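You operate a simulated robot arm through the tools that you are given. There is no shell and no other tool. Be economical: measure what you need, move in short steps, check, and stop when the job is done.

You run a simulated robot arm. Do the job below in one go: nothing can be reset, and whatever is moved stays where it is left.

TASK
Grade the rim of the little green bowl on the rim test stand.
Fine: switch RIM TEST on, squeeze the bowl in the seat, press the key for its grade (20 N or more is FIRM); the bowl stays in the seat; grey knob, slider and the other two bowls stay.

Only the result counts: the job must be done as asked and must still hold three seconds after the hand-in. Knocking over, shifting, dropping, spilling or breaking anything else fails it.

THE ROBOT
A 7-joint arm with a two-finger parallel gripper on a trunk, on a base that drives. Base frame: it is fixed to the floor where the robot stands at the start and does not move with it; the origin is under the middle of the robot, x ahead of it, y to its left, z up. Lengths are in mm, angles in degrees, forces in N, time in s.
With the tool pointing down near the work surface it reaches from about 300 to 720 mm from the robot's upright axis, wherever it stands. Its first joint turns from -166.0 to 166.0 degrees. Places, roughly: blue slider on the test stand [600, -200, 900]; green switch marked rim test [500, -100, 900]; grey knob on the test stand [500, -300, 900]; machine marked rim test stand [600, -200, 900]; orange plunger [600, -200, 900]; purple button marked soft [500, -300, 900]; screen on the test stand [700, -200, 900]; seat of the test stand [600, -300, 900]; teal button marked firm [500, -200, 900]. Payload 1.57 kg.
Tool frame: the origin (TCP) lies between the finger pads and is the grasp point; the fingertips stand 30 mm ahead of it; z points along the fingers, y is the line along which they close. Largest opening 80 mm; finger width 17, thickness 12; the body of the gripper, 40 by 82 mm, starts 80 mm behind the TCP.
Orientation is told as [roll, pitch, yaw] about the base's x, y, z axes, in that order, counted from this pose: with the fingers straight down and closing along the base's y, the tool's x points along the base's -x, its y along +y and its z along -z.

THE INTERFACE
- The arm moves only by the tool apply_moves. Its argument "plan" is a list of rows, each a list of 3 entries, a list of its own where there are three numbers: the closure in counts, from 0 (fully open) to 255 (shut), then the shift along the tool's x, y, z in units of 300 mm (1.0 is 300 mm), then the turn, a rotation vector about the tool's x, y, z in units of 120 degrees (1.0 is 120 degrees). In form: [[grip, [dx, dy, dz], [ax, ay, az]], ...]. A call has 1 to 10 rows; each row is the pose to reach, as a shift and turn from the pose commanded when the call began, along the tool's axes at that moment. A call with a number of a shift or a turn outside -1 to 1 is refused whole. Each row takes 0.2 s and may step no farther than 50 mm and 8.6 degrees from the row before; otherwise, or with a gripper value out of range, the whole call is refused. A pose out of reach is approached as far as the arm can. The call stops where the force on the tool passes 90 N (or 10 N more than at its start, if that is more) or the arm is blocked; 0.2 s more then pass. The fingers move at their own pace (about 72 mm/s each) and stop on an object; they squeeze with about 29 N. The grip force told is the motor's: it shows also when the fingers shut on nothing. Time passes only in rows, and 0.2 s behind the last, so rows that repeat a pose let the fingers close. It gives the time, the measured TCP pose, the force on the tool (base axes), the opening and the grip force at its end, in the units of the frame above (readings bear some noise), with the torque about the TCP (base axes, N m) and any sound that the robot's microphone picked up, and new pictures: "show" is both (left out), scene, wrist or none.
- Cameras (640 x 400 px; columns grow to the right, rows downward): "scene" is now at [-9.3, 101.5, 1424.3]; the picture's right is [-0.43, -0.90, 0.00], its down [-0.47, 0.23, -0.85] and it looks along [0.77, -0.37, -0.52] (base axes); focal length 250 px, centre (320, 200). "wrist" rides on the gripper at [72, -7, -122] in the tool frame; the picture's right is [0.09, 1.00, 0.00], its down [-0.84, 0.08, -0.54] and it looks along [-0.54, 0.05, 0.84] (tool axes); focal length 238 px, centre (320, 200). There is no depth. A picture from a camera that has moved, and an enlarged one, comes with that camera's place and axes in the base frame and with its lens.
- move_column(by): slides the trunk up (or, below 0, down) by that many mm; the arm and the scene camera ride with it, the base frame stays. It gives what a move gives, with no picture.
- roll_base(legs): drives the robot by 1 to 6 legs, each [ahead, left, turn to the left] in mm, mm and degrees, along the robot's own axes; the way and the turn of a leg run together, so that a leg with both is an arc; at most 1500 mm and 180 degrees a leg. The arm and the cameras ride along, it lands a little off, and it stops where it bumps. It gives what a move gives, and a new picture of the scene camera.
- pan_tilt(pan, tilt): turns the head with the scene camera to pan (to the left, within 86 degrees either way) and tilt (down, from -29 to 69), counted from straight ahead of the robot. It gives what a move gives, and a new picture of the scene camera.
- zoom(camera, box): a new picture of the part [left, top, right, bottom] of that camera's present view, enlarged. It takes no simulated time.
- close_job(): hands the job in; it is judged then, once.

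Work in short steps. Places have to be worked out from the pictures, the camera data and where the tool is seen: move nearer, look again, correct. Check each grasp and each placing, and mend what went wrong. You have 120 turns and 260 pictures in all, those below and enlarged ones among them. Open the gripper and draw the arm clear of the work before you hand the job in, unless the task says otherwise; then end with one line.

The tools are called after "Emit:" by a JSON object that holds its "method" and its "body". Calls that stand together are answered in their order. apply_moves: Moves the arm, as the interface text tells. Its arguments: {"type":"object","properties":{"plan":{"type":"array","items":{"type":"array"}},"show":{"type":"string","enum":["both","scene","wrist","none"]}},"required":["plan"]} The other tools are called the same way: move_column (by) slides the trunk up or down; roll_base (legs) drives the base; pan_tilt (pan, tilt) turns the head that bears the scene camera; zoom (camera, box) takes an enlarged picture of a part of a camera's view; close_job () hands the job in.

At the start:

```text
clock: 0.0
ee_pos: [405.1, -73.6, 1119.3]
tcp_rot: [0.0, 0.1, 0.0]
wrist_force: [0.3, 0.5, -0.4]
torque: [-0.01, -0.02, 0.0]
width: 79.9
gripper_force: 0.0
trunk travel left (down, up): [-75.0, 40.0]
robot x, y, heading: [-1.1, 1.0, 0.1]
head pan, tilt: [-25.7, 31.4]
```

scene: 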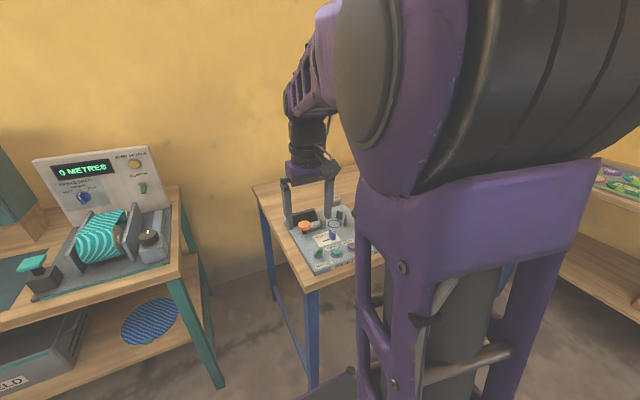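
wrist: 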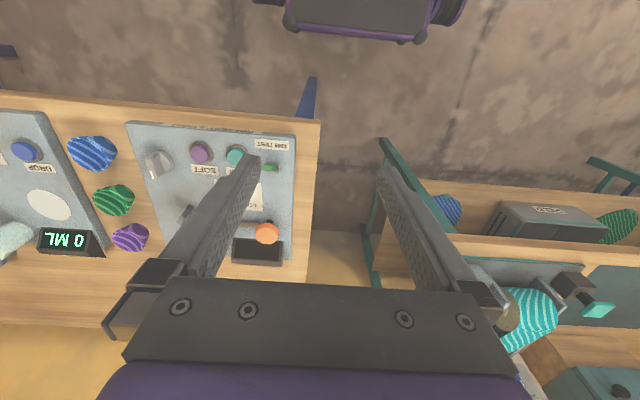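

The wrist view shows the stand and three bowls to the left of it. I'll enlarge both views to read the layout.

Emit:
{"method": "zoom", "body": {"camera": "wrist", "box": [0, 80, 320, 280]}}

Emit:
{"method": "zoom", "body": {"camera": "scene", "box": [250, 180, 378, 280]}}

```text
2.00 times, centred on (160, 180) of wrist
camera zoom: at [332.6, -79.0, 1241.7], right [-0.09, 1.0, 0.0], down [0.84, 0.08, 0.54], along [0.54, 0.05, -0.84], focal length 477 px, centre (640, 240)
```

zoom: 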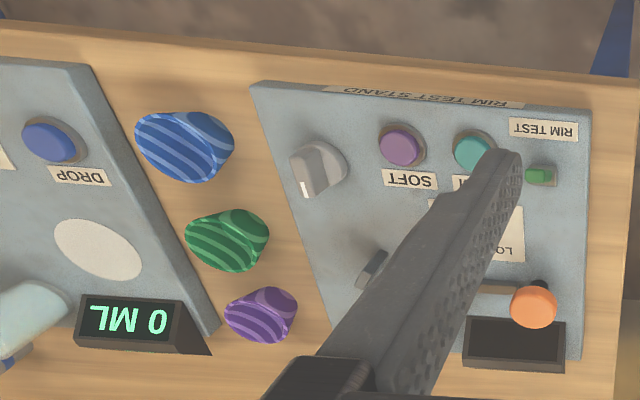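

```text
4.00 times, centred on (314, 230) of scene
camera zoom: at [-9.3, 101.5, 1424.3], right [-0.43, -0.9, 0.0], down [-0.47, 0.23, -0.85], along [0.77, -0.37, -0.52], focal length 1000 px, centre (344, 80)
```

zoom: 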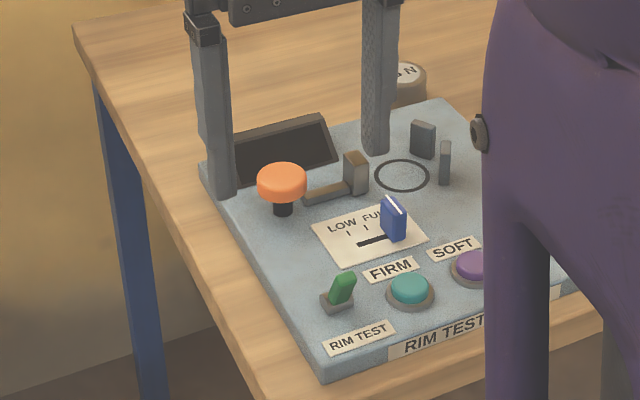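

The stand spans roughly y −130..−330, with the bowls beyond it. I'll shift the tool 160 mm to −y so the stand is seen between the fingers.

Emit:
{"method": "apply_moves", "body": {"plan": [[0, [0, -0.13, 0], [0, 0, 0]], [0, [0, -0.27, 0], [0, 0, 0]], [0, [0, -0.4, 0], [0, 0, 0]], [0, [0, -0.53, 0], [0, 0, 0]], [0, [0, -0.53, 0], [0, 0, 0]]]}}

```text
clock: 1.2
ee_pos: [405.7, -232.7, 1120.8]
tcp_rot: [0.0, 0.0, 0.0]
wrist_force: [-0.4, -0.3, -0.2]
torque: [-0.01, -0.03, 0.0]
width: 80.1
gripper_force: 0.0
trunk travel left (down, up): [-75.0, 40.0]
robot x, y, heading: [-0.3, 1.5, 0.1]
head pan, tilt: [-25.7, 31.4]
camera scene: at [-9.2, 101.3, 1424.3], right [-0.43, -0.9, 0.0], down [-0.47, 0.23, -0.85], along [0.77, -0.37, -0.52], focal length 250 px, centre (320, 200)
camera wrist: at [332.8, -239.5, 1243.5], right [-0.09, 1.0, 0.0], down [0.84, 0.08, 0.54], along [0.54, 0.05, -0.84], focal length 238 px, centre (320, 200)
```

scene: 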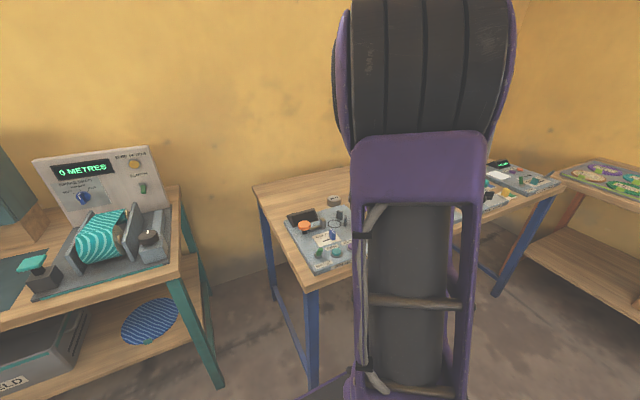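
wrist: 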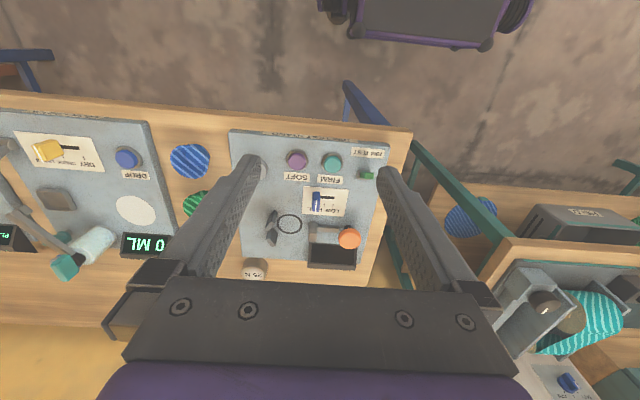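

Emit:
{"method": "zoom", "body": {"camera": "wrist", "box": [224, 130, 416, 290]}}

Emit:
{"method": "zoom", "body": {"camera": "scene", "box": [270, 180, 366, 280]}}

```text
2.50 times, centred on (320, 210) of wrist
camera zoom: at [332.8, -239.5, 1243.5], right [-0.09, 1.0, 0.0], down [0.84, 0.08, 0.54], along [0.54, 0.05, -0.84], focal length 596 px, centre (320, 175)
```

zoom: 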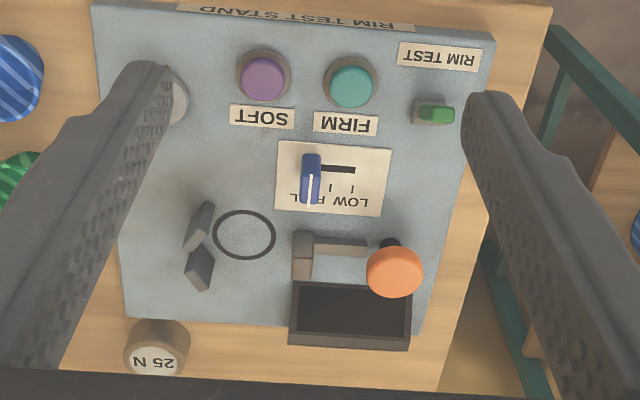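

```text
4.00 times, centred on (318, 230) of scene
camera zoom: at [-9.2, 101.3, 1424.3], right [-0.43, -0.9, 0.0], down [-0.47, 0.23, -0.85], along [0.77, -0.37, -0.52], focal length 1000 px, centre (328, 80)
```

zoom: 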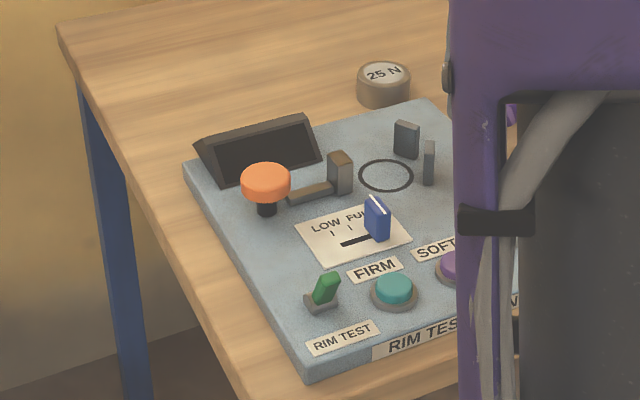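

The stand is at about x 500–650, y −130..−340, and the green bowl is near (605, −452), just out of reach. I'll drive the base 260 mm to the right.

Emit:
{"method": "roll_base", "body": {"legs": [[0, -260, 0]]}}

Emit:
{"method": "pan_tilt", "body": {"pan": -15, "tilt": 45}}

```text
clock: 4.2
ee_pos: [405.9, -479.5, 1121.0]
tcp_rot: [0.0, 0.0, 0.0]
wrist_force: [0.7, 0.4, 0.1]
torque: [-0.02, 0.02, -0.02]
width: 79.9
gripper_force: 0.0
trunk travel left (down, up): [-75.0, 40.0]
robot x, y, heading: [3.8, -248.9, 0.1]
head pan, tilt: [-25.7, 31.4]
camera scene: at [-9.3, -146.0, 1424.3], right [-0.43, -0.9, 0.0], down [-0.47, 0.23, -0.85], along [0.77, -0.37, -0.52], focal length 250 px, centre (320, 200)
```

scene: 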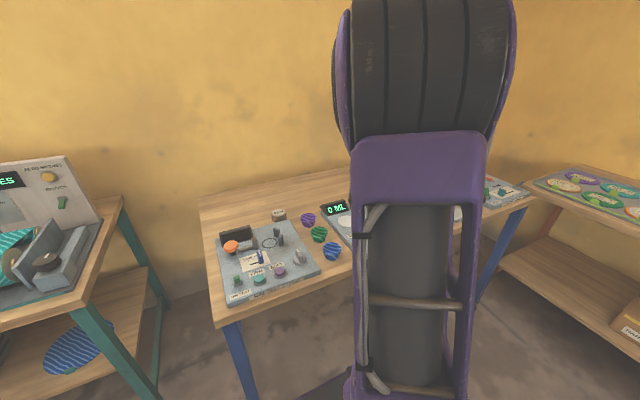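

```text
clock: 5.0
ee_pos: [406.6, -479.2, 1120.6]
tcp_rot: [0.0, 0.0, 0.0]
wrist_force: [0.7, 0.3, 0.2]
torque: [0.0, 0.0, 0.0]
width: 79.8
gripper_force: 0.2
trunk travel left (down, up): [-75.0, 40.0]
robot x, y, heading: [0.5, -246.6, 0.0]
head pan, tilt: [-15.0, 45.0]
camera scene: at [-11.6, -128.1, 1404.0], right [-0.26, -0.97, 0.0], down [-0.68, 0.18, -0.71], along [0.68, -0.18, -0.71], focal length 250 px, centre (320, 200)
```

scene: 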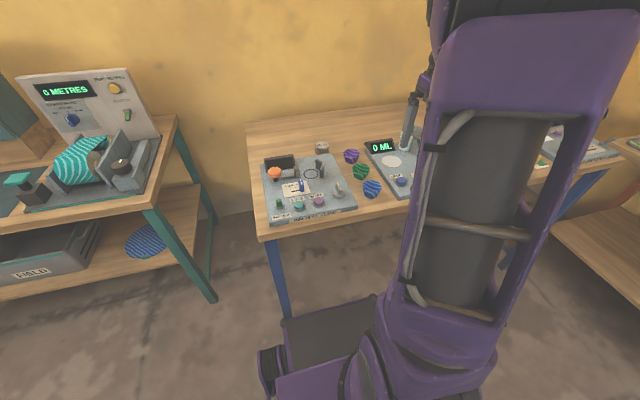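

Now a close look at the stand and bowls from the head camera, and the wrist view.

Emit:
{"method": "zoom", "body": {"camera": "scene", "box": [250, 130, 410, 230]}}

Emit:
{"method": "zoom", "body": {"camera": "wrist", "box": [160, 100, 480, 300]}}

```text
4.00 times, centred on (330, 180) of scene
camera zoom: at [-11.6, -128.1, 1404.0], right [-0.26, -0.97, 0.0], down [-0.68, 0.18, -0.71], along [0.68, -0.18, -0.71], focal length 1000 px, centre (280, 280)
```

zoom: 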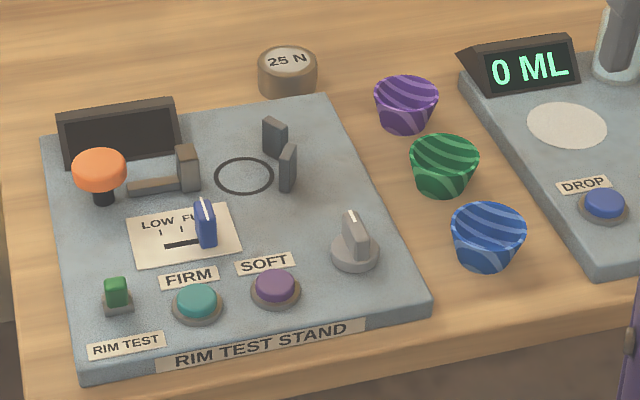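

```text
2.00 times, centred on (320, 200) of wrist
camera zoom: at [332.7, -486.5, 1243.6], right [-0.09, 1.0, 0.0], down [0.84, 0.08, 0.54], along [0.54, 0.05, -0.84], focal length 477 px, centre (320, 200)
```

zoom: 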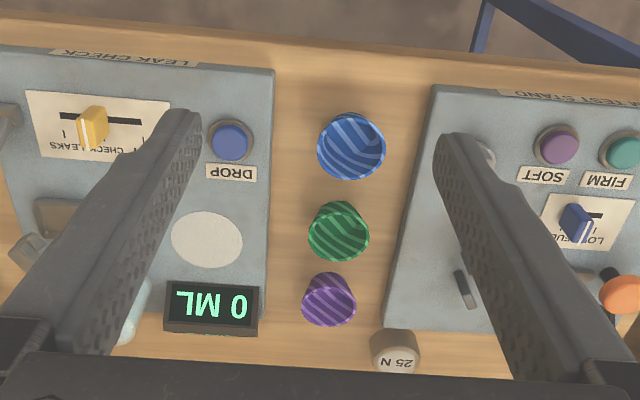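

The bowls are upright flared cups, and the green one's rim centre is near (622, −443, ~865). I'll move above it at z≈985 and look.

Emit:
{"method": "apply_moves", "body": {"plan": [[0, [-0.12, 0.02, 0.075], [0, 0, 0]], [0, [-0.24, 0.04, 0.15], [0, 0, 0]], [0, [-0.36, 0.06, 0.225], [0, 0, 0]], [0, [-0.48, 0.08, 0.3], [0, 0, 0]], [0, [-0.6, 0.1, 0.375], [0, 0, 0]], [0, [-0.72, 0.12, 0.45], [0, 0, 0]], [0, [-0.72, 0.12, 0.45], [0, 0, 0]]]}}

```text
clock: 6.5
ee_pos: [624.2, -441.3, 984.7]
tcp_rot: [0.0, 0.0, 0.1]
wrist_force: [-0.6, 0.6, -0.1]
torque: [-0.01, 0.01, -0.01]
width: 79.9
gripper_force: 0.1
trunk travel left (down, up): [-75.0, 40.0]
robot x, y, heading: [0.3, -247.5, 0.2]
head pan, tilt: [-15.0, 45.0]
camera scene: at [-11.4, -128.1, 1403.9], right [-0.26, -0.97, 0.0], down [-0.68, 0.18, -0.71], along [0.68, -0.18, -0.71], focal length 250 px, centre (320, 200)
camera wrist: at [551.4, -448.6, 1107.7], right [-0.09, 1.0, 0.0], down [0.84, 0.08, 0.54], along [0.54, 0.05, -0.84], focal length 238 px, centre (320, 200)
```

scene: 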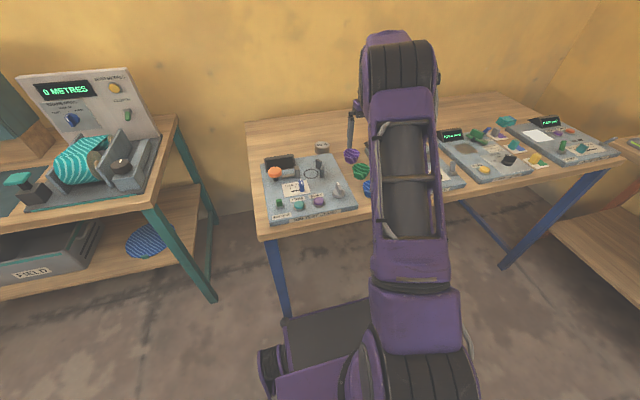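
wrist: 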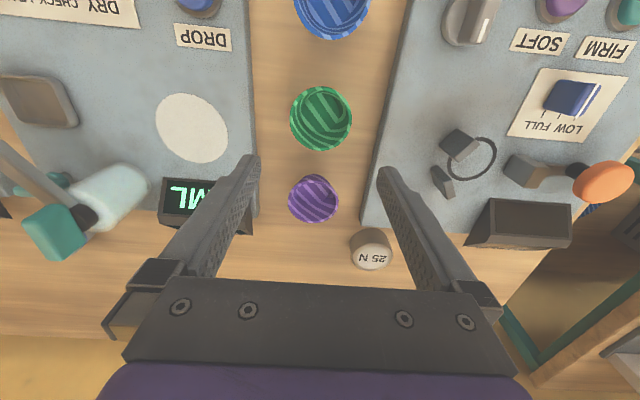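

Combining the views, the rim centre is about (607, −444, 879), diameter ≈58 mm, and both stand edges are clear of the open fingers. I'll shift over and go down to z≈905.

Emit:
{"method": "apply_moves", "body": {"plan": [[0, [0.057, -0.009, 0], [0, 0, 0]], [0, [0.057, -0.009, 0.13], [0, 0, 0]], [0, [0.057, -0.009, 0.26], [0, 0, 0]], [0, [0.057, -0.009, 0.26], [0, 0, 0]]]}}

```text
clock: 7.5
ee_pos: [602.8, -446.0, 908.3]
tcp_rot: [0.0, 0.0, 0.0]
wrist_force: [0.2, -0.4, -0.6]
torque: [-0.02, -0.04, -0.01]
width: 79.6
gripper_force: 0.0
trunk travel left (down, up): [-75.0, 40.0]
robot x, y, heading: [2.7, -243.9, -0.1]
head pan, tilt: [-15.0, 45.0]
camera scene: at [-11.6, -128.1, 1404.0], right [-0.26, -0.97, 0.0], down [-0.68, 0.18, -0.71], along [0.68, -0.18, -0.71], focal length 250 px, centre (320, 200)
camera wrist: at [530.3, -452.5, 1031.3], right [-0.09, 1.0, 0.0], down [0.84, 0.08, 0.54], along [0.54, 0.05, -0.84], focal length 238 px, centre (320, 200)
```

scene: 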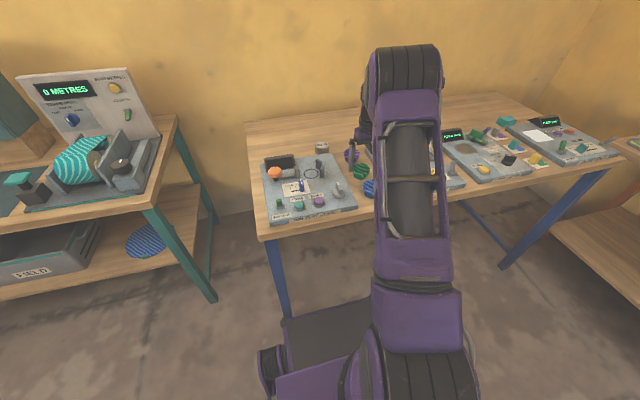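
wrist: 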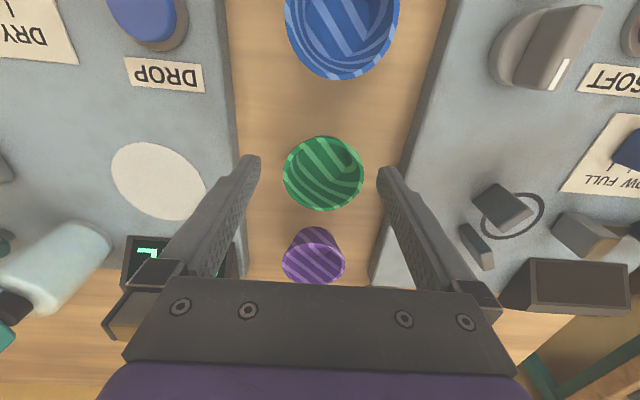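

The rim centre refines to (607, −443, 875). I'll lower to z≈878 and close gently.

Emit:
{"method": "apply_moves", "body": {"plan": [[0, [-0.015, 0.008, 0.05], [0, 0, 0]], [0, [-0.015, 0.008, 0.1], [0, 0, 0]], [0, [-0.015, 0.008, 0.1], [0, 0, 0]], [60, [-0.015, 0.008, 0.1], [0, 0, 0]], [95, [-0.015, 0.008, 0.1], [0, 0, 0]], [95, [-0.015, 0.008, 0.1], [0, 0, 0]]]}}

```text
clock: 8.9
ee_pos: [607.1, -443.6, 878.6]
tcp_rot: [0.0, 0.0, 0.0]
wrist_force: [0.1, 0.9, 0.6]
torque: [0.02, -0.01, 0.01]
width: 58.7
gripper_force: 14.0
trunk travel left (down, up): [-75.0, 40.0]
robot x, y, heading: [-1.6, -249.7, 0.0]
head pan, tilt: [-15.0, 45.0]
camera scene: at [-11.7, -128.0, 1403.9], right [-0.26, -0.97, 0.0], down [-0.68, 0.18, -0.71], along [0.68, -0.18, -0.71], focal length 250 px, centre (320, 200)
camera wrist: at [533.5, -449.7, 1001.2], right [-0.09, 1.0, 0.0], down [0.84, 0.08, 0.54], along [0.54, 0.05, -0.84], focal length 238 px, centre (320, 200)
```

scene: 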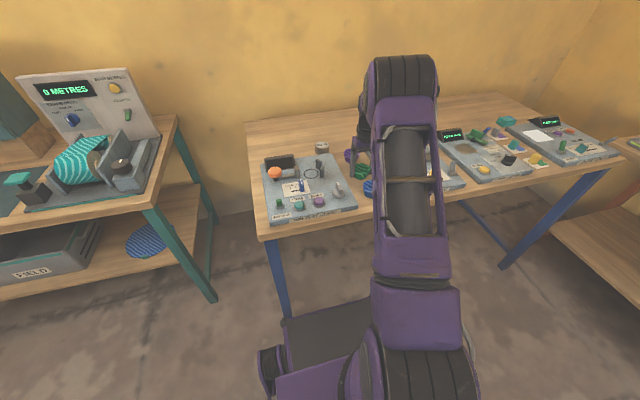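
wrist: 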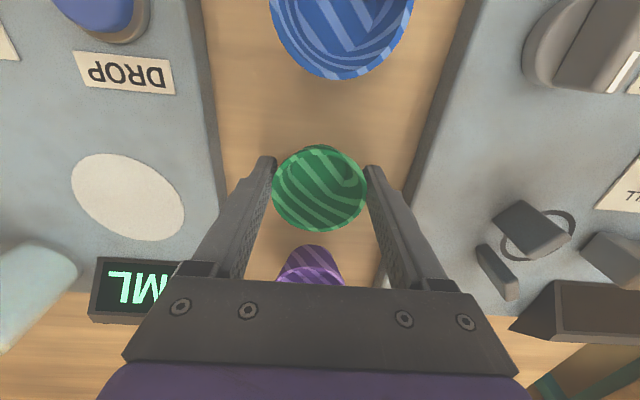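

The fingers hold at 58.7 mm with 14 N. I'll lift straight up 80 mm and check.

Emit:
{"method": "apply_moves", "body": {"plan": [[100, [0, 0, -0.03], [0, 0, 0]], [100, [0, 0, -0.12], [0, 0, 0]], [100, [0, 0, -0.2], [0, 0, 0]], [100, [0, 0, -0.27], [0, 0, 0]], [100, [0, 0, -0.27], [0, 0, 0]]]}}

```text
clock: 10.2
ee_pos: [608.8, -443.5, 960.4]
tcp_rot: [0.0, -0.1, 0.0]
wrist_force: [-0.4, 0.5, 0.2]
torque: [0.01, -0.01, 0.0]
width: 58.7
gripper_force: 14.2
trunk travel left (down, up): [-75.0, 40.0]
robot x, y, heading: [0.6, -246.7, 0.2]
head pan, tilt: [-15.0, 45.0]
camera scene: at [-11.7, -128.1, 1403.9], right [-0.26, -0.97, 0.0], down [-0.68, 0.18, -0.71], along [0.68, -0.18, -0.71], focal length 250 px, centre (320, 200)
camera wrist: at [536.3, -450.6, 1083.0], right [-0.09, 1.0, 0.0], down [0.84, 0.08, 0.54], along [0.54, 0.05, -0.84], focal length 238 px, centre (320, 200)
```

scene: 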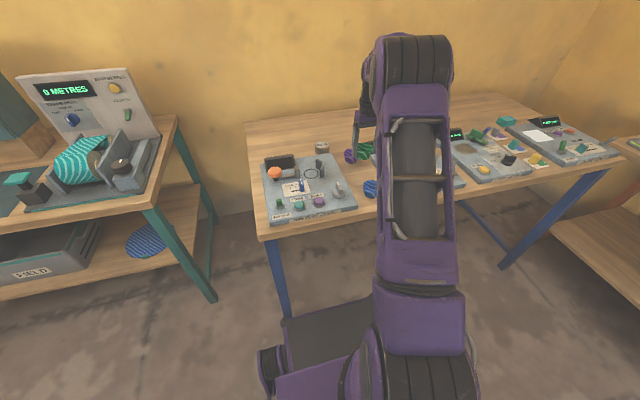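
wrist: 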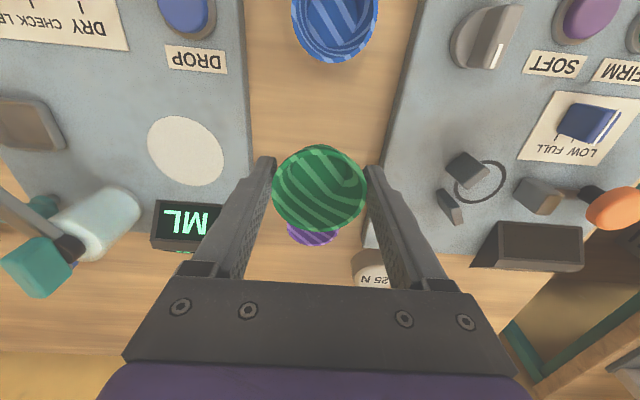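

The bowl is firmly held, and the seat ring triangulates to (639, −273, 863). I'll carry the bowl above it while turning the tool so the fingers close along x, clear of the jaws.

Emit:
{"method": "apply_moves", "body": {"plan": [[100, [-0.01, 0.057, 0], [0, 0, 0.07]], [100, [-0.02, 0.113, 0], [0, 0, 0.14]], [100, [-0.03, 0.17, 0], [0, 0, 0.21]], [100, [-0.04, 0.227, 0], [0, 0, 0.28]], [100, [-0.05, 0.284, 0], [0, 0, 0.35]], [100, [-0.06, 0.34, 0], [0, 0, 0.42]], [100, [-0.07, 0.397, 0], [0, 0, 0.49]], [100, [-0.08, 0.454, 0], [0, 0, 0.56]], [100, [-0.09, 0.51, 0], [0, 0, 0.63]], [100, [-0.1, 0.567, 0], [0, 0, 0.7]]], "show": "wrist"}}

```text
clock: 12.3
ee_pos: [639.8, -273.6, 957.7]
tcp_rot: [0.0, 0.0, -84.1]
wrist_force: [0.5, -0.4, 0.2]
torque: [-0.01, 0.03, -0.04]
width: 58.7
gripper_force: 13.5
trunk travel left (down, up): [-75.0, 40.0]
robot x, y, heading: [-2.4, -250.4, 0.0]
head pan, tilt: [-15.0, 45.0]
camera wrist: at [624.9, -203.3, 1080.4], right [0.98, 0.19, 0.0], down [0.16, -0.82, 0.54], along [0.1, -0.53, -0.84], focal length 238 px, centre (320, 200)
```

wrist: 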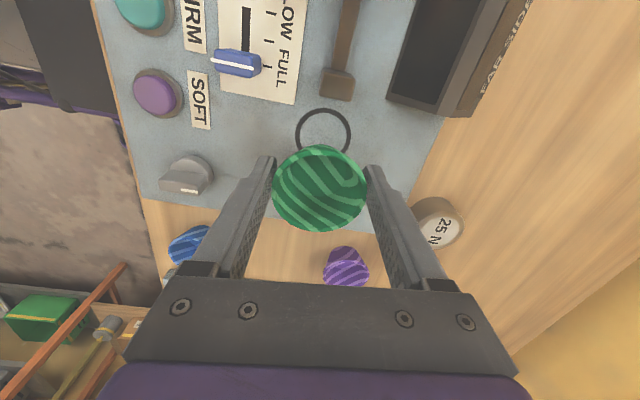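

The view agrees: ring centre ≈(640, −270), pusher face ≈ y −234, V-block opposite. I'll finish the turn and lower to z≈915.

Emit:
{"method": "apply_moves", "body": {"plan": [[100, [0.011, 0, 0], [0, 0, 0.05]], [100, [0.011, 0, 0.07], [0, 0, 0.05]], [100, [0.011, 0, 0.14], [0, 0, 0.05]], [100, [0.011, 0, 0.14], [0, 0, 0.05]]]}}

```text
clock: 13.3
ee_pos: [640.2, -270.7, 917.2]
tcp_rot: [0.0, -0.1, -90.1]
wrist_force: [-1.0, 1.0, -0.6]
torque: [0.02, 0.01, 0.0]
width: 58.7
gripper_force: 13.8
trunk travel left (down, up): [-75.0, 40.0]
robot x, y, heading: [-0.8, -245.0, 0.0]
head pan, tilt: [-15.0, 45.0]
camera scene: at [-11.6, -128.1, 1403.9], right [-0.26, -0.97, 0.0], down [-0.68, 0.18, -0.71], along [0.68, -0.18, -0.71], focal length 250 px, centre (320, 200)
camera wrist: at [632.9, -200.8, 1039.2], right [1.0, 0.09, 0.0], down [0.08, -0.84, 0.54], along [0.05, -0.54, -0.84], focal length 238 px, centre (320, 200)
```

scene: 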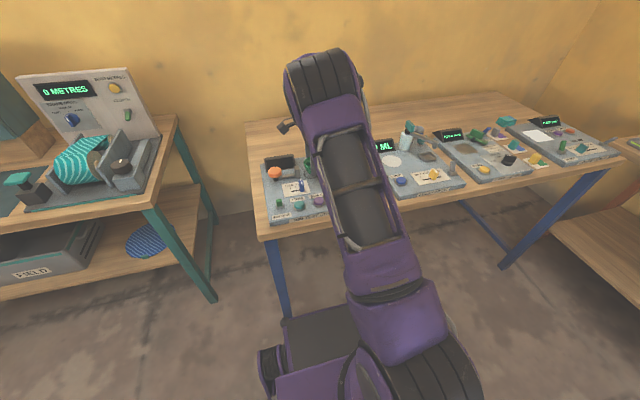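
wrist: 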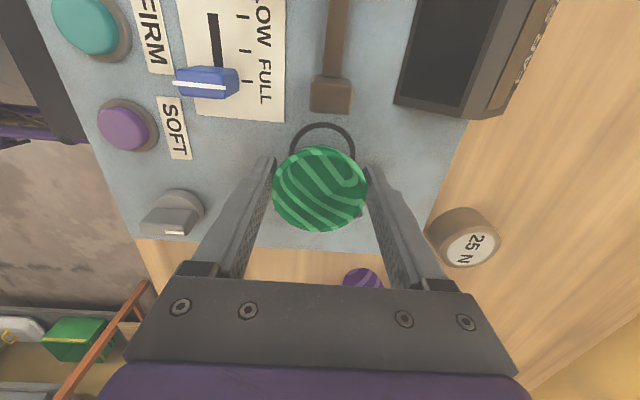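

The ring lines up under the bowl. I'll lower in small steps, watching the force.

Emit:
{"method": "apply_moves", "body": {"plan": [[100, [0, 0, 0.02], [0, 0, 0]], [100, [0, 0, 0.03], [0, 0, 0]], [100, [0, 0, 0.03], [0, 0, 0]]], "show": "none"}}

Emit:
{"method": "apply_moves", "body": {"plan": [[100, [0, 0, 0.01], [0, 0, 0]], [100, [0, 0, 0.01], [0, 0, 0]]], "show": "wrist"}}

```text
clock: 14.2
ee_pos: [640.1, -270.6, 906.6]
tcp_rot: [0.0, 0.0, -90.0]
wrist_force: [-0.3, 0.0, -1.1]
torque: [-0.03, 0.03, -0.05]
width: 58.5
gripper_force: 14.0
trunk travel left (down, up): [-75.0, 40.0]
robot x, y, heading: [-0.8, -246.0, -0.3]
head pan, tilt: [-15.0, 45.0]
```

```text
clock: 14.8
ee_pos: [639.0, -270.7, 904.0]
tcp_rot: [0.0, 0.0, -90.0]
wrist_force: [-0.1, 0.3, -1.1]
torque: [-0.02, 0.07, -0.01]
width: 58.9
gripper_force: 13.7
trunk travel left (down, up): [-75.0, 40.0]
robot x, y, heading: [1.8, -246.6, -0.0]
head pan, tilt: [-15.0, 45.0]
camera wrist: at [631.7, -198.5, 1027.4], right [1.0, 0.09, 0.0], down [0.08, -0.84, 0.54], along [0.05, -0.54, -0.84], focal length 238 px, centre (320, 200)
```

wrist: 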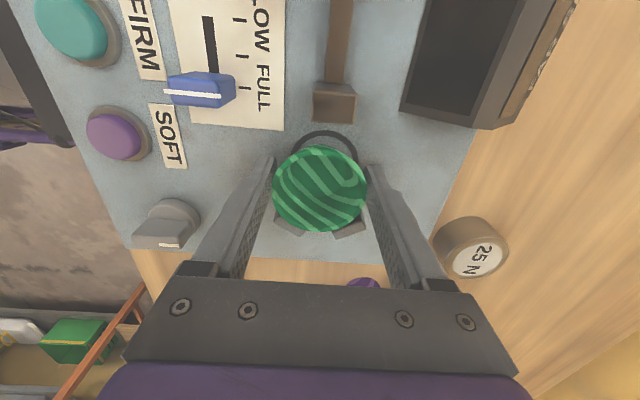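

No contact yet; V-blocks show symmetrically behind the bowl. Continue down.

Emit:
{"method": "apply_moves", "body": {"plan": [[100, [0, 0, 0.007], [0, 0, 0]], [100, [0, 0, 0.007], [0, 0, 0]]], "show": "none"}}

Emit:
{"method": "apply_moves", "body": {"plan": [[100, [0, 0, 0.007], [0, 0, 0]], [100, [0, 0, 0.007], [0, 0, 0]]], "show": "none"}}

Emit:
{"method": "apply_moves", "body": {"plan": [[100, [0, 0, 0.007], [0, 0, 0]], [100, [0, 0, 0.007], [0, 0, 0]]], "show": "wrist"}}

```text
clock: 15.3
ee_pos: [638.9, -268.8, 901.8]
tcp_rot: [0.0, 0.0, -90.0]
wrist_force: [1.4, 1.1, -0.5]
torque: [0.02, 0.01, -0.01]
width: 58.5
gripper_force: 14.0
trunk travel left (down, up): [-75.0, 40.0]
robot x, y, heading: [2.6, -250.3, 0.0]
head pan, tilt: [-15.0, 45.0]
```

```text
clock: 15.9
ee_pos: [637.7, -270.0, 900.2]
tcp_rot: [-0.1, -0.1, -90.0]
wrist_force: [0.9, 3.0, 0.4]
torque: [0.0, -0.02, -0.01]
width: 58.7
gripper_force: 14.1
trunk travel left (down, up): [-75.0, 40.0]
robot x, y, heading: [2.3, -247.7, -0.1]
head pan, tilt: [-15.0, 45.0]
```

```text
clock: 16.6
ee_pos: [639.2, -269.6, 900.3]
tcp_rot: [0.3, 0.0, -90.0]
wrist_force: [0.0, 0.8, 12.6]
torque: [-0.08, -0.01, 0.0]
width: 58.8
gripper_force: 13.9
trunk travel left (down, up): [-75.0, 40.0]
robot x, y, heading: [-1.7, -245.4, 0.1]
head pan, tilt: [-15.0, 45.0]
camera wrist: at [631.7, -198.6, 1022.6], right [1.0, 0.09, 0.0], down [0.08, -0.84, 0.54], along [0.05, -0.54, -0.84], focal length 238 px, centre (320, 200)
```

wrist: 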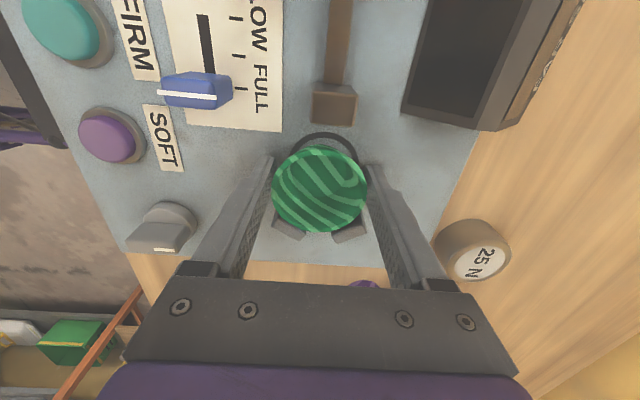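

Contact at z≈900 (12.6 N), bowl seated. I'll release and lift 100 mm.

Emit:
{"method": "apply_moves", "body": {"plan": [[100, [0, 0, -0.006], [0, 0, 0]], [60, [0, 0, -0.006], [0, 0, 0]], [0, [0, 0, -0.006], [0, 0, 0]], [0, [0, 0, -0.006], [0, 0, 0]], [0, [0, 0, -0.1], [0, 0, 0]], [0, [0, 0, -0.22], [0, 0, 0]], [0, [0, 0, -0.35], [0, 0, 0]], [0, [0, 0, -0.35], [0, 0, 0]]], "show": "wrist"}}

```text
clock: 18.4
ee_pos: [637.1, -269.2, 1002.9]
tcp_rot: [0.0, 0.0, -90.0]
wrist_force: [-0.2, 0.9, 0.3]
torque: [0.0, -0.01, -0.01]
width: 80.1
gripper_force: 0.0
trunk travel left (down, up): [-75.0, 40.0]
robot x, y, heading: [0.2, -250.1, -0.3]
head pan, tilt: [-15.0, 45.0]
camera wrist: at [629.8, -198.2, 1126.0], right [1.0, 0.09, 0.0], down [0.08, -0.84, 0.54], along [0.05, -0.54, -0.84], focal length 238 px, centre (320, 200)
```

wrist: 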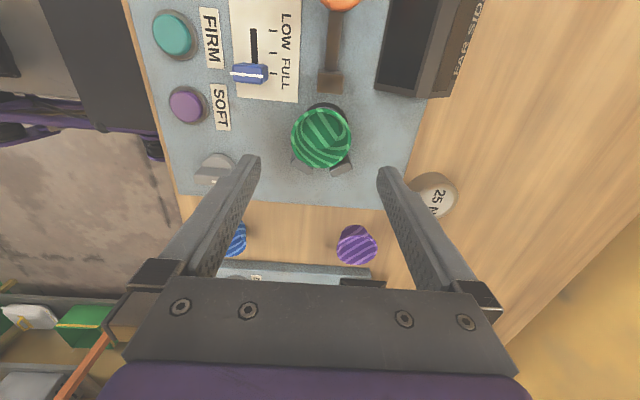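

The bowl sits in the seat. Now I'll go view the RIM TEST switch: turn the tool back, close the fingers, and move to about (510, −142, 1003).

Emit:
{"method": "apply_moves", "body": {"plan": [[40, [0.042, -0.042, 0], [0, 0, -0.07]], [80, [0.085, -0.085, 0], [0, 0, -0.14]], [120, [0.127, -0.127, 0], [0, 0, -0.21]], [160, [0.17, -0.17, 0], [0, 0, -0.28]], [200, [0.212, -0.212, 0], [0, 0, -0.35]], [255, [0.254, -0.254, 0], [0, 0, -0.42]], [255, [0.297, -0.297, 0], [0, 0, -0.49]], [255, [0.34, -0.34, 0], [0, 0, -0.56]], [255, [0.382, -0.382, 0], [0, 0, -0.63]], [255, [0.423, -0.423, 0], [0, 0, -0.7]]]}}

Emit:
{"method": "zoom", "body": {"camera": "wrist", "box": [160, 0, 480, 200]}}

Emit:
{"method": "zoom", "body": {"camera": "scene", "box": [250, 150, 362, 230]}}

```text
clock: 20.6
ee_pos: [510.5, -144.7, 1004.7]
tcp_rot: [0.0, 0.1, -6.0]
wrist_force: [-0.3, 0.2, 0.6]
torque: [-0.06, 0.0, 0.03]
width: 0.2
gripper_force: 21.5
trunk travel left (down, up): [-75.0, 40.0]
robot x, y, heading: [-2.0, -247.7, -0.0]
head pan, tilt: [-15.0, 45.0]
camera scene: at [-11.6, -128.1, 1403.9], right [-0.26, -0.97, 0.0], down [-0.68, 0.18, -0.71], along [0.68, -0.18, -0.71], focal length 250 px, centre (320, 200)
camera wrist: at [437.9, -143.9, 1126.2], right [0.01, 1.0, 0.0], down [0.84, -0.01, 0.54], along [0.54, -0.01, -0.84], focal length 238 px, centre (320, 200)
```

scene: 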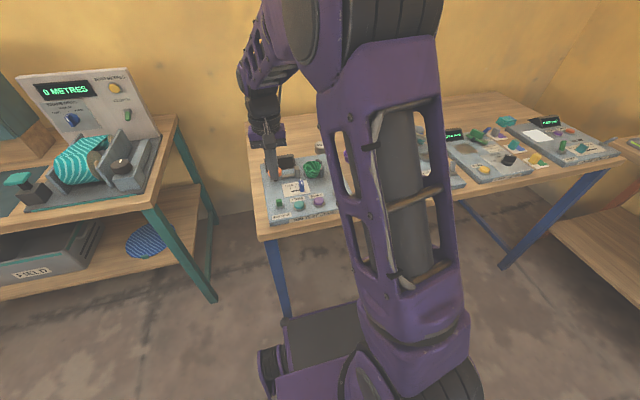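
wrist: 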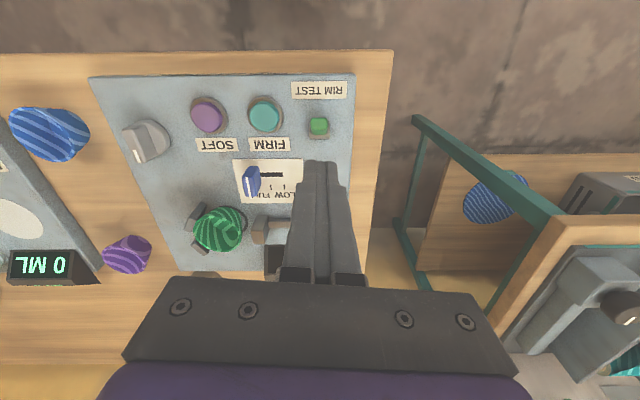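

```text
2.00 times, centred on (320, 100) of wrist
camera zoom: at [437.9, -143.9, 1126.2], right [0.01, 1.0, 0.0], down [0.84, -0.01, 0.54], along [0.54, -0.01, -0.84], focal length 477 px, centre (320, 400)
```

zoom: 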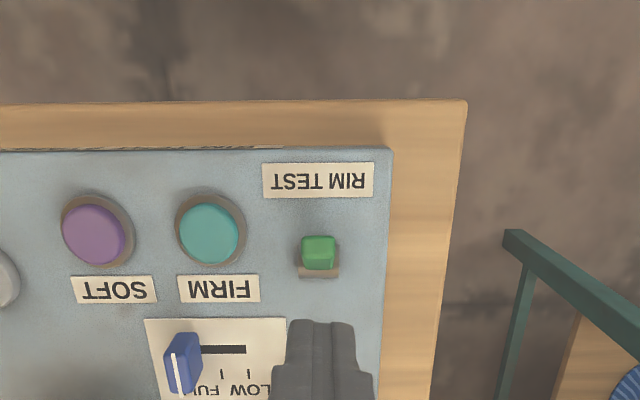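

```text
5.00 times, centred on (306, 190) of scene
camera zoom: at [-11.6, -128.1, 1403.9], right [-0.26, -0.97, 0.0], down [-0.68, 0.18, -0.71], along [0.68, -0.18, -0.71], focal length 1250 px, centre (390, 250)
```

zoom: 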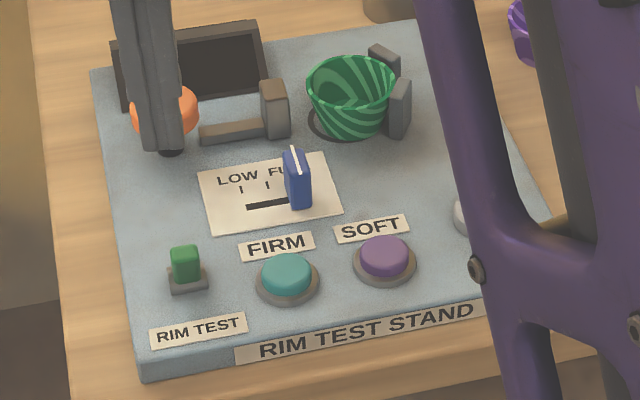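

The lever at (~515, −146) leans toward the robot (−x), so ON is most likely away from it. I'll bring the closed fingertips down on its robot side.

Emit:
{"method": "apply_moves", "body": {"plan": [[255, [0.106, -0.0145, 0], [0, 0, -0.05]], [255, [0.106, -0.0145, 0.1], [0, 0, -0.05]], [255, [0.106, -0.0145, 0.2], [0, 0, -0.05]], [255, [0.106, -0.0145, 0.27], [0, 0, -0.05]], [255, [0.106, -0.0145, 0.27], [0, 0, -0.05]]]}}

Emit:
{"method": "zoom", "body": {"camera": "wrist", "box": [240, 80, 400, 180]}}

Emit:
{"method": "zoom", "body": {"camera": "scene", "box": [250, 150, 362, 230]}}

```text
clock: 21.8
ee_pos: [478.7, -146.3, 919.3]
tcp_rot: [-0.1, 0.1, 0.0]
wrist_force: [0.4, -0.4, 0.5]
torque: [-0.02, -0.02, -0.01]
width: 0.2
gripper_force: 21.6
trunk travel left (down, up): [-75.0, 40.0]
robot x, y, heading: [-3.0, -249.5, -0.2]
head pan, tilt: [-15.0, 45.0]
camera scene: at [-11.6, -128.1, 1403.9], right [-0.26, -0.97, 0.0], down [-0.68, 0.18, -0.71], along [0.68, -0.18, -0.71], focal length 250 px, centre (320, 200)
camera wrist: at [406.4, -153.4, 1042.1], right [-0.09, 1.0, 0.0], down [0.84, 0.08, 0.54], along [0.54, 0.05, -0.84], focal length 238 px, centre (320, 200)
```

scene: 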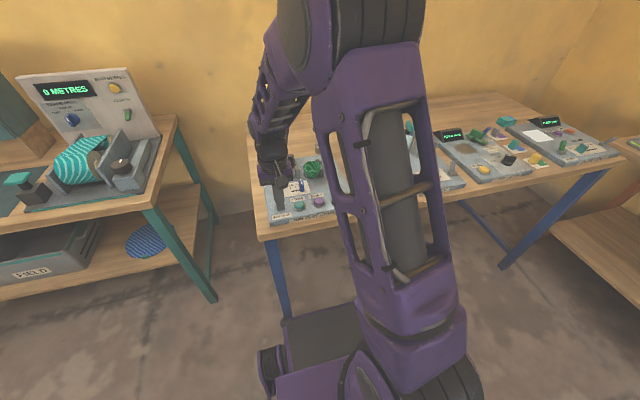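
wrist: 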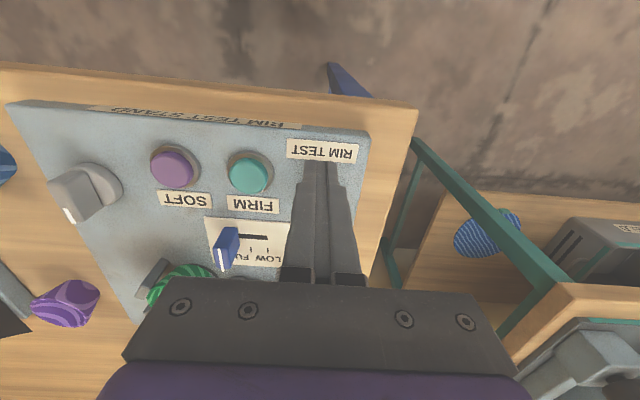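

```text
4.00 times, centred on (320, 130) of wrist
camera zoom: at [406.4, -153.4, 1042.1], right [-0.09, 1.0, 0.0], down [0.84, 0.08, 0.54], along [0.54, 0.05, -0.84], focal length 953 px, centre (320, 480)
```

zoom: 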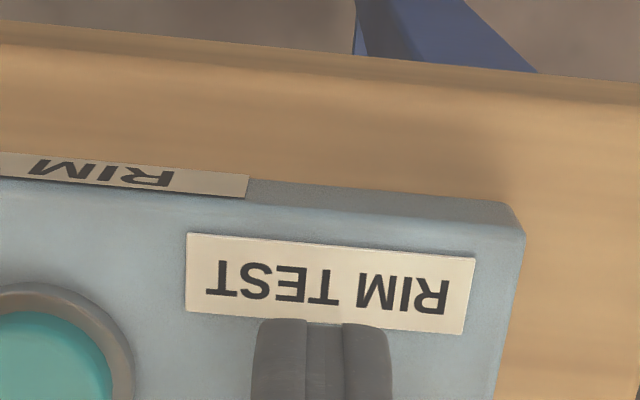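

```text
5.00 times, centred on (306, 190) of scene
camera zoom: at [-11.6, -128.1, 1403.9], right [-0.26, -0.97, 0.0], down [-0.68, 0.18, -0.71], along [0.68, -0.18, -0.71], focal length 1250 px, centre (390, 250)
```

zoom: 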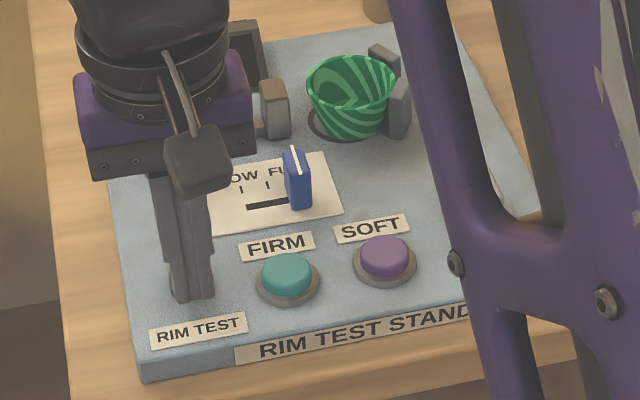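

Tips are on the robot side of the lever, clear of the FIRM key. I'll lower to tips z≈873 and push forward in small rows.

Emit:
{"method": "apply_moves", "body": {"plan": [[255, [0, 0, 0.055], [0, 0, 0]], [255, [-0.03, 0, 0.055], [0, 0, 0]], [255, [-0.06, 0, 0.055], [0, 0, 0]], [255, [-0.09, 0, 0.055], [0, 0, 0]], [255, [-0.09, 0, 0.055], [0, 0, 0]]]}}

```text
clock: 22.9
ee_pos: [506.2, -145.8, 906.3]
tcp_rot: [0.0, -0.1, 0.1]
wrist_force: [-2.3, 1.2, 1.2]
torque: [0.02, 0.02, -0.04]
width: 0.0
gripper_force: 21.6
trunk travel left (down, up): [-75.0, 40.0]
robot x, y, heading: [1.1, -244.7, -0.1]
head pan, tilt: [-15.0, 45.0]
heard: click
camera scene: at [-11.9, -128.1, 1403.9], right [-0.26, -0.97, 0.0], down [-0.68, 0.18, -0.71], along [0.68, -0.18, -0.71], focal length 250 px, centre (320, 200)
camera wrist: at [433.6, -152.1, 1028.6], right [-0.09, 1.0, 0.0], down [0.84, 0.08, 0.54], along [0.54, 0.05, -0.84], focal length 238 px, centre (320, 200)
```

scene: 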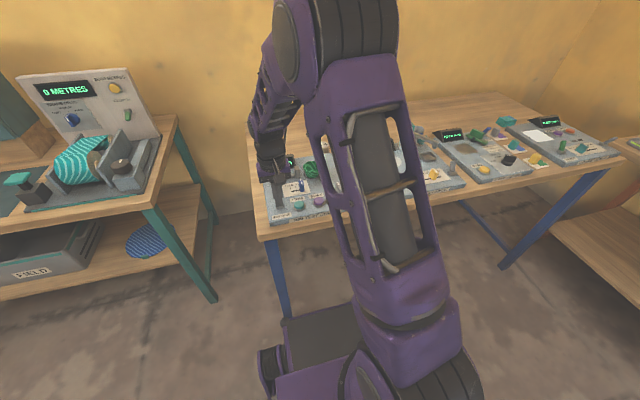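
wrist: 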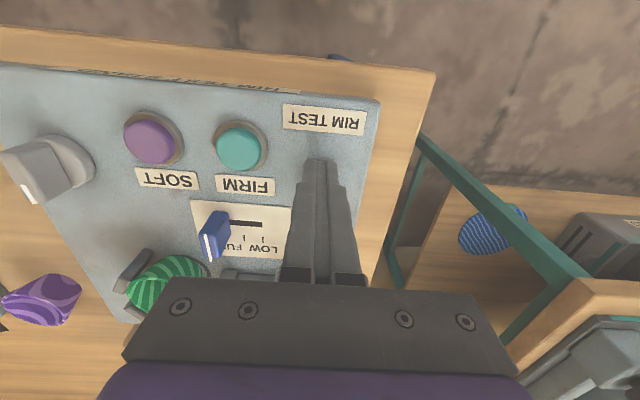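

A click was heard. I'll back off and rise to see the switch and screen, heading toward the plunger side.

Emit:
{"method": "apply_moves", "body": {"plan": [[255, [0.08, 0, -0.02], [0, 0, 0]], [255, [0.08, 0, -0.16], [0, 0, 0]], [255, [0.08, 0, -0.3], [0, 0, 0]], [255, [0.08, 0, -0.42], [0, 0, 0]], [255, [0.08, 0, -0.42], [0, 0, 0]]]}}

Emit:
{"method": "zoom", "body": {"camera": "wrist", "box": [160, 60, 480, 260]}}

Emit:
{"method": "zoom", "body": {"camera": "scene", "box": [250, 150, 362, 230]}}

```text
clock: 24.1
ee_pos: [480.5, -145.7, 1035.7]
tcp_rot: [0.1, 0.1, 0.0]
wrist_force: [0.1, 0.0, -0.2]
torque: [0.0, 0.01, 0.01]
width: 0.0
gripper_force: 21.0
trunk travel left (down, up): [-75.0, 40.0]
robot x, y, heading: [1.0, -246.7, -0.0]
head pan, tilt: [-15.0, 45.0]
camera scene: at [-11.7, -128.1, 1403.9], right [-0.26, -0.97, 0.0], down [-0.68, 0.18, -0.71], along [0.68, -0.18, -0.71], focal length 250 px, centre (320, 200)
camera wrist: at [408.8, -151.4, 1158.1], right [-0.09, 1.0, 0.0], down [0.84, 0.08, 0.54], along [0.54, 0.05, -0.84], focal length 238 px, centre (320, 200)
```

scene: 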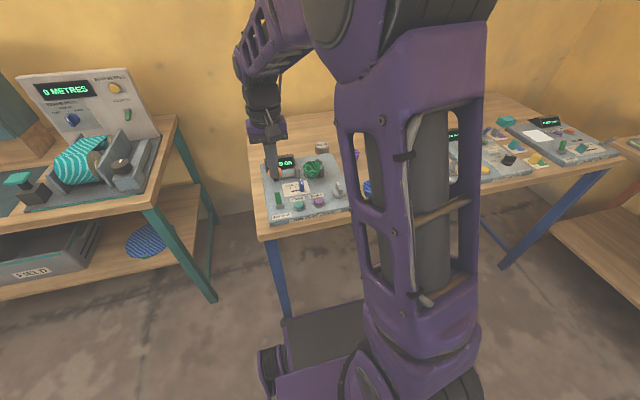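
wrist: 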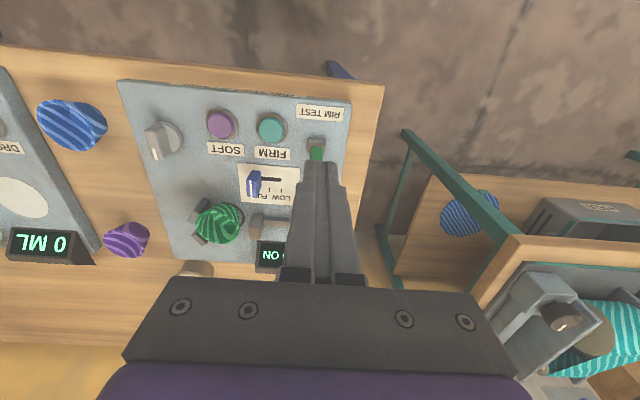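

```text
2.00 times, centred on (320, 160) of wrist
camera zoom: at [408.8, -151.4, 1158.1], right [-0.09, 1.0, 0.0], down [0.84, 0.08, 0.54], along [0.54, 0.05, -0.84], focal length 477 px, centre (320, 280)
```

zoom: 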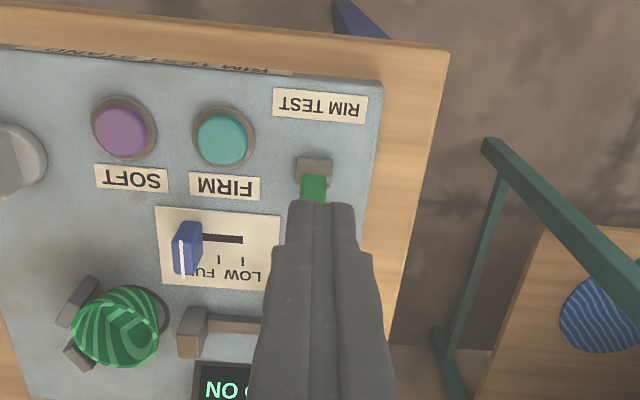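

```text
5.00 times, centred on (306, 190) of scene
camera zoom: at [-11.7, -128.1, 1403.9], right [-0.26, -0.97, 0.0], down [-0.68, 0.18, -0.71], along [0.68, -0.18, -0.71], focal length 1250 px, centre (390, 250)
```

zoom: 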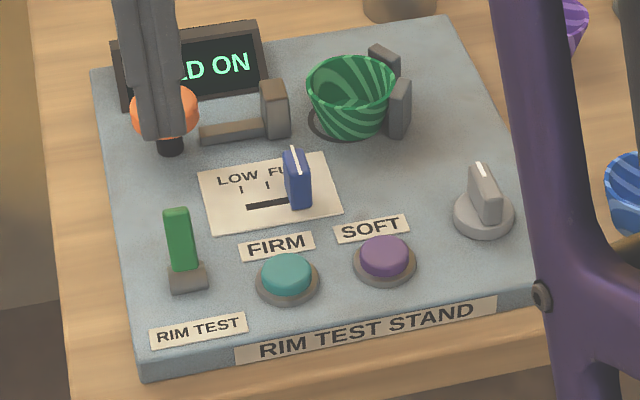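

The switch is on and the screen lights ("…D ON"). Now hover closed fingers above the orange plunger at (640, −153).

Emit:
{"method": "apply_moves", "body": {"plan": [[255, [-0.14, -0.006, 0], [0, 0, 0]], [255, [-0.28, -0.012, 0], [0, 0, 0]], [255, [-0.42, -0.018, 0.05], [0, 0, 0]], [255, [-0.532, -0.024, 0.15], [0, 0, 0]], [255, [-0.532, -0.024, 0.25], [0, 0, 0]], [255, [-0.532, -0.024, 0.25], [0, 0, 0]]]}}

Emit:
{"method": "zoom", "body": {"camera": "scene", "box": [250, 130, 362, 210]}}

```text
clock: 25.6
ee_pos: [641.1, -150.6, 958.5]
tcp_rot: [0.0, 0.0, 0.1]
wrist_force: [0.0, -0.8, 0.1]
torque: [0.0, 0.01, 0.02]
width: 0.1
gripper_force: 21.2
trunk travel left (down, up): [-75.0, 40.0]
robot x, y, heading: [0.1, -248.8, -0.1]
head pan, tilt: [-15.0, 45.0]
camera scene: at [-11.6, -128.1, 1403.9], right [-0.26, -0.97, 0.0], down [-0.68, 0.18, -0.71], along [0.68, -0.18, -0.71], focal length 250 px, centre (320, 200)
camera wrist: at [568.2, -157.6, 1081.0], right [-0.09, 1.0, 0.0], down [0.84, 0.08, 0.54], along [0.54, 0.05, -0.84], focal length 238 px, centre (320, 200)
```

scene: 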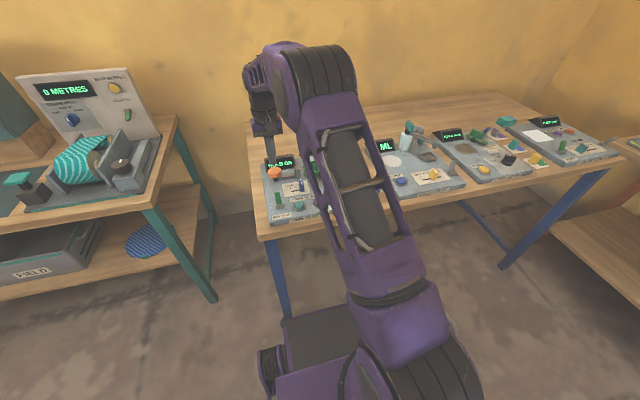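
wrist: 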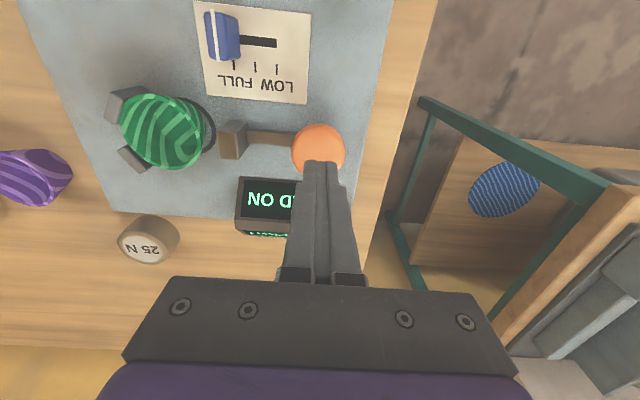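

```text
5.00 times, centred on (306, 170) of scene
camera zoom: at [-11.6, -128.1, 1403.9], right [-0.26, -0.97, 0.0], down [-0.68, 0.18, -0.71], along [0.68, -0.18, -0.71], focal length 1250 px, centre (390, 350)
```

zoom: 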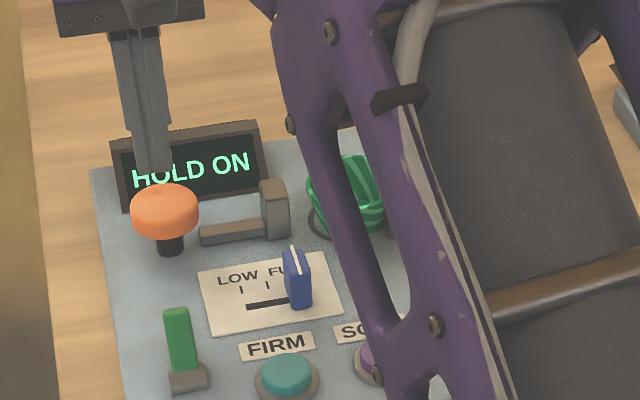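

The screen reads "HOLD ON"; the plunger is directly below. I'll press down in small steps and read the screen.

Emit:
{"method": "apply_moves", "body": {"plan": [[255, [0.012, -0.005, 0.04], [0, 0, 0]], [255, [0.012, -0.005, 0.08], [0, 0, 0]], [255, [0.012, -0.005, 0.1], [0, 0, 0]], [255, [0.012, -0.005, 0.11], [0, 0, 0]]], "show": "wrist"}}

Emit:
{"method": "zoom", "body": {"camera": "scene", "box": [250, 130, 362, 210]}}

```text
clock: 26.6
ee_pos: [638.8, -153.9, 924.9]
tcp_rot: [0.0, -0.1, 0.1]
wrist_force: [-0.3, -1.1, 1.7]
torque: [0.0, -0.01, 0.02]
width: 0.2
gripper_force: 20.7
trunk travel left (down, up): [-75.0, 40.0]
robot x, y, heading: [-0.8, -247.8, -0.3]
head pan, tilt: [-15.0, 45.0]
camera wrist: at [565.8, -160.3, 1047.9], right [-0.09, 1.0, 0.0], down [0.84, 0.08, 0.54], along [0.54, 0.05, -0.84], focal length 238 px, centre (320, 200)
```

wrist: 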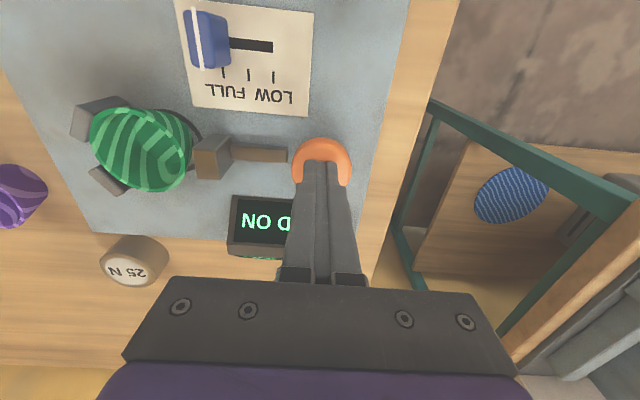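

```text
5.00 times, centred on (306, 170) of scene
camera zoom: at [-11.8, -128.2, 1404.0], right [-0.26, -0.97, 0.0], down [-0.68, 0.18, -0.71], along [0.68, -0.18, -0.71], focal length 1250 px, centre (390, 350)
```

zoom: 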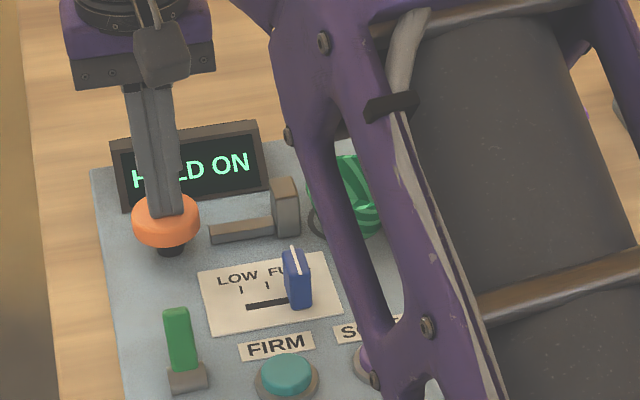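

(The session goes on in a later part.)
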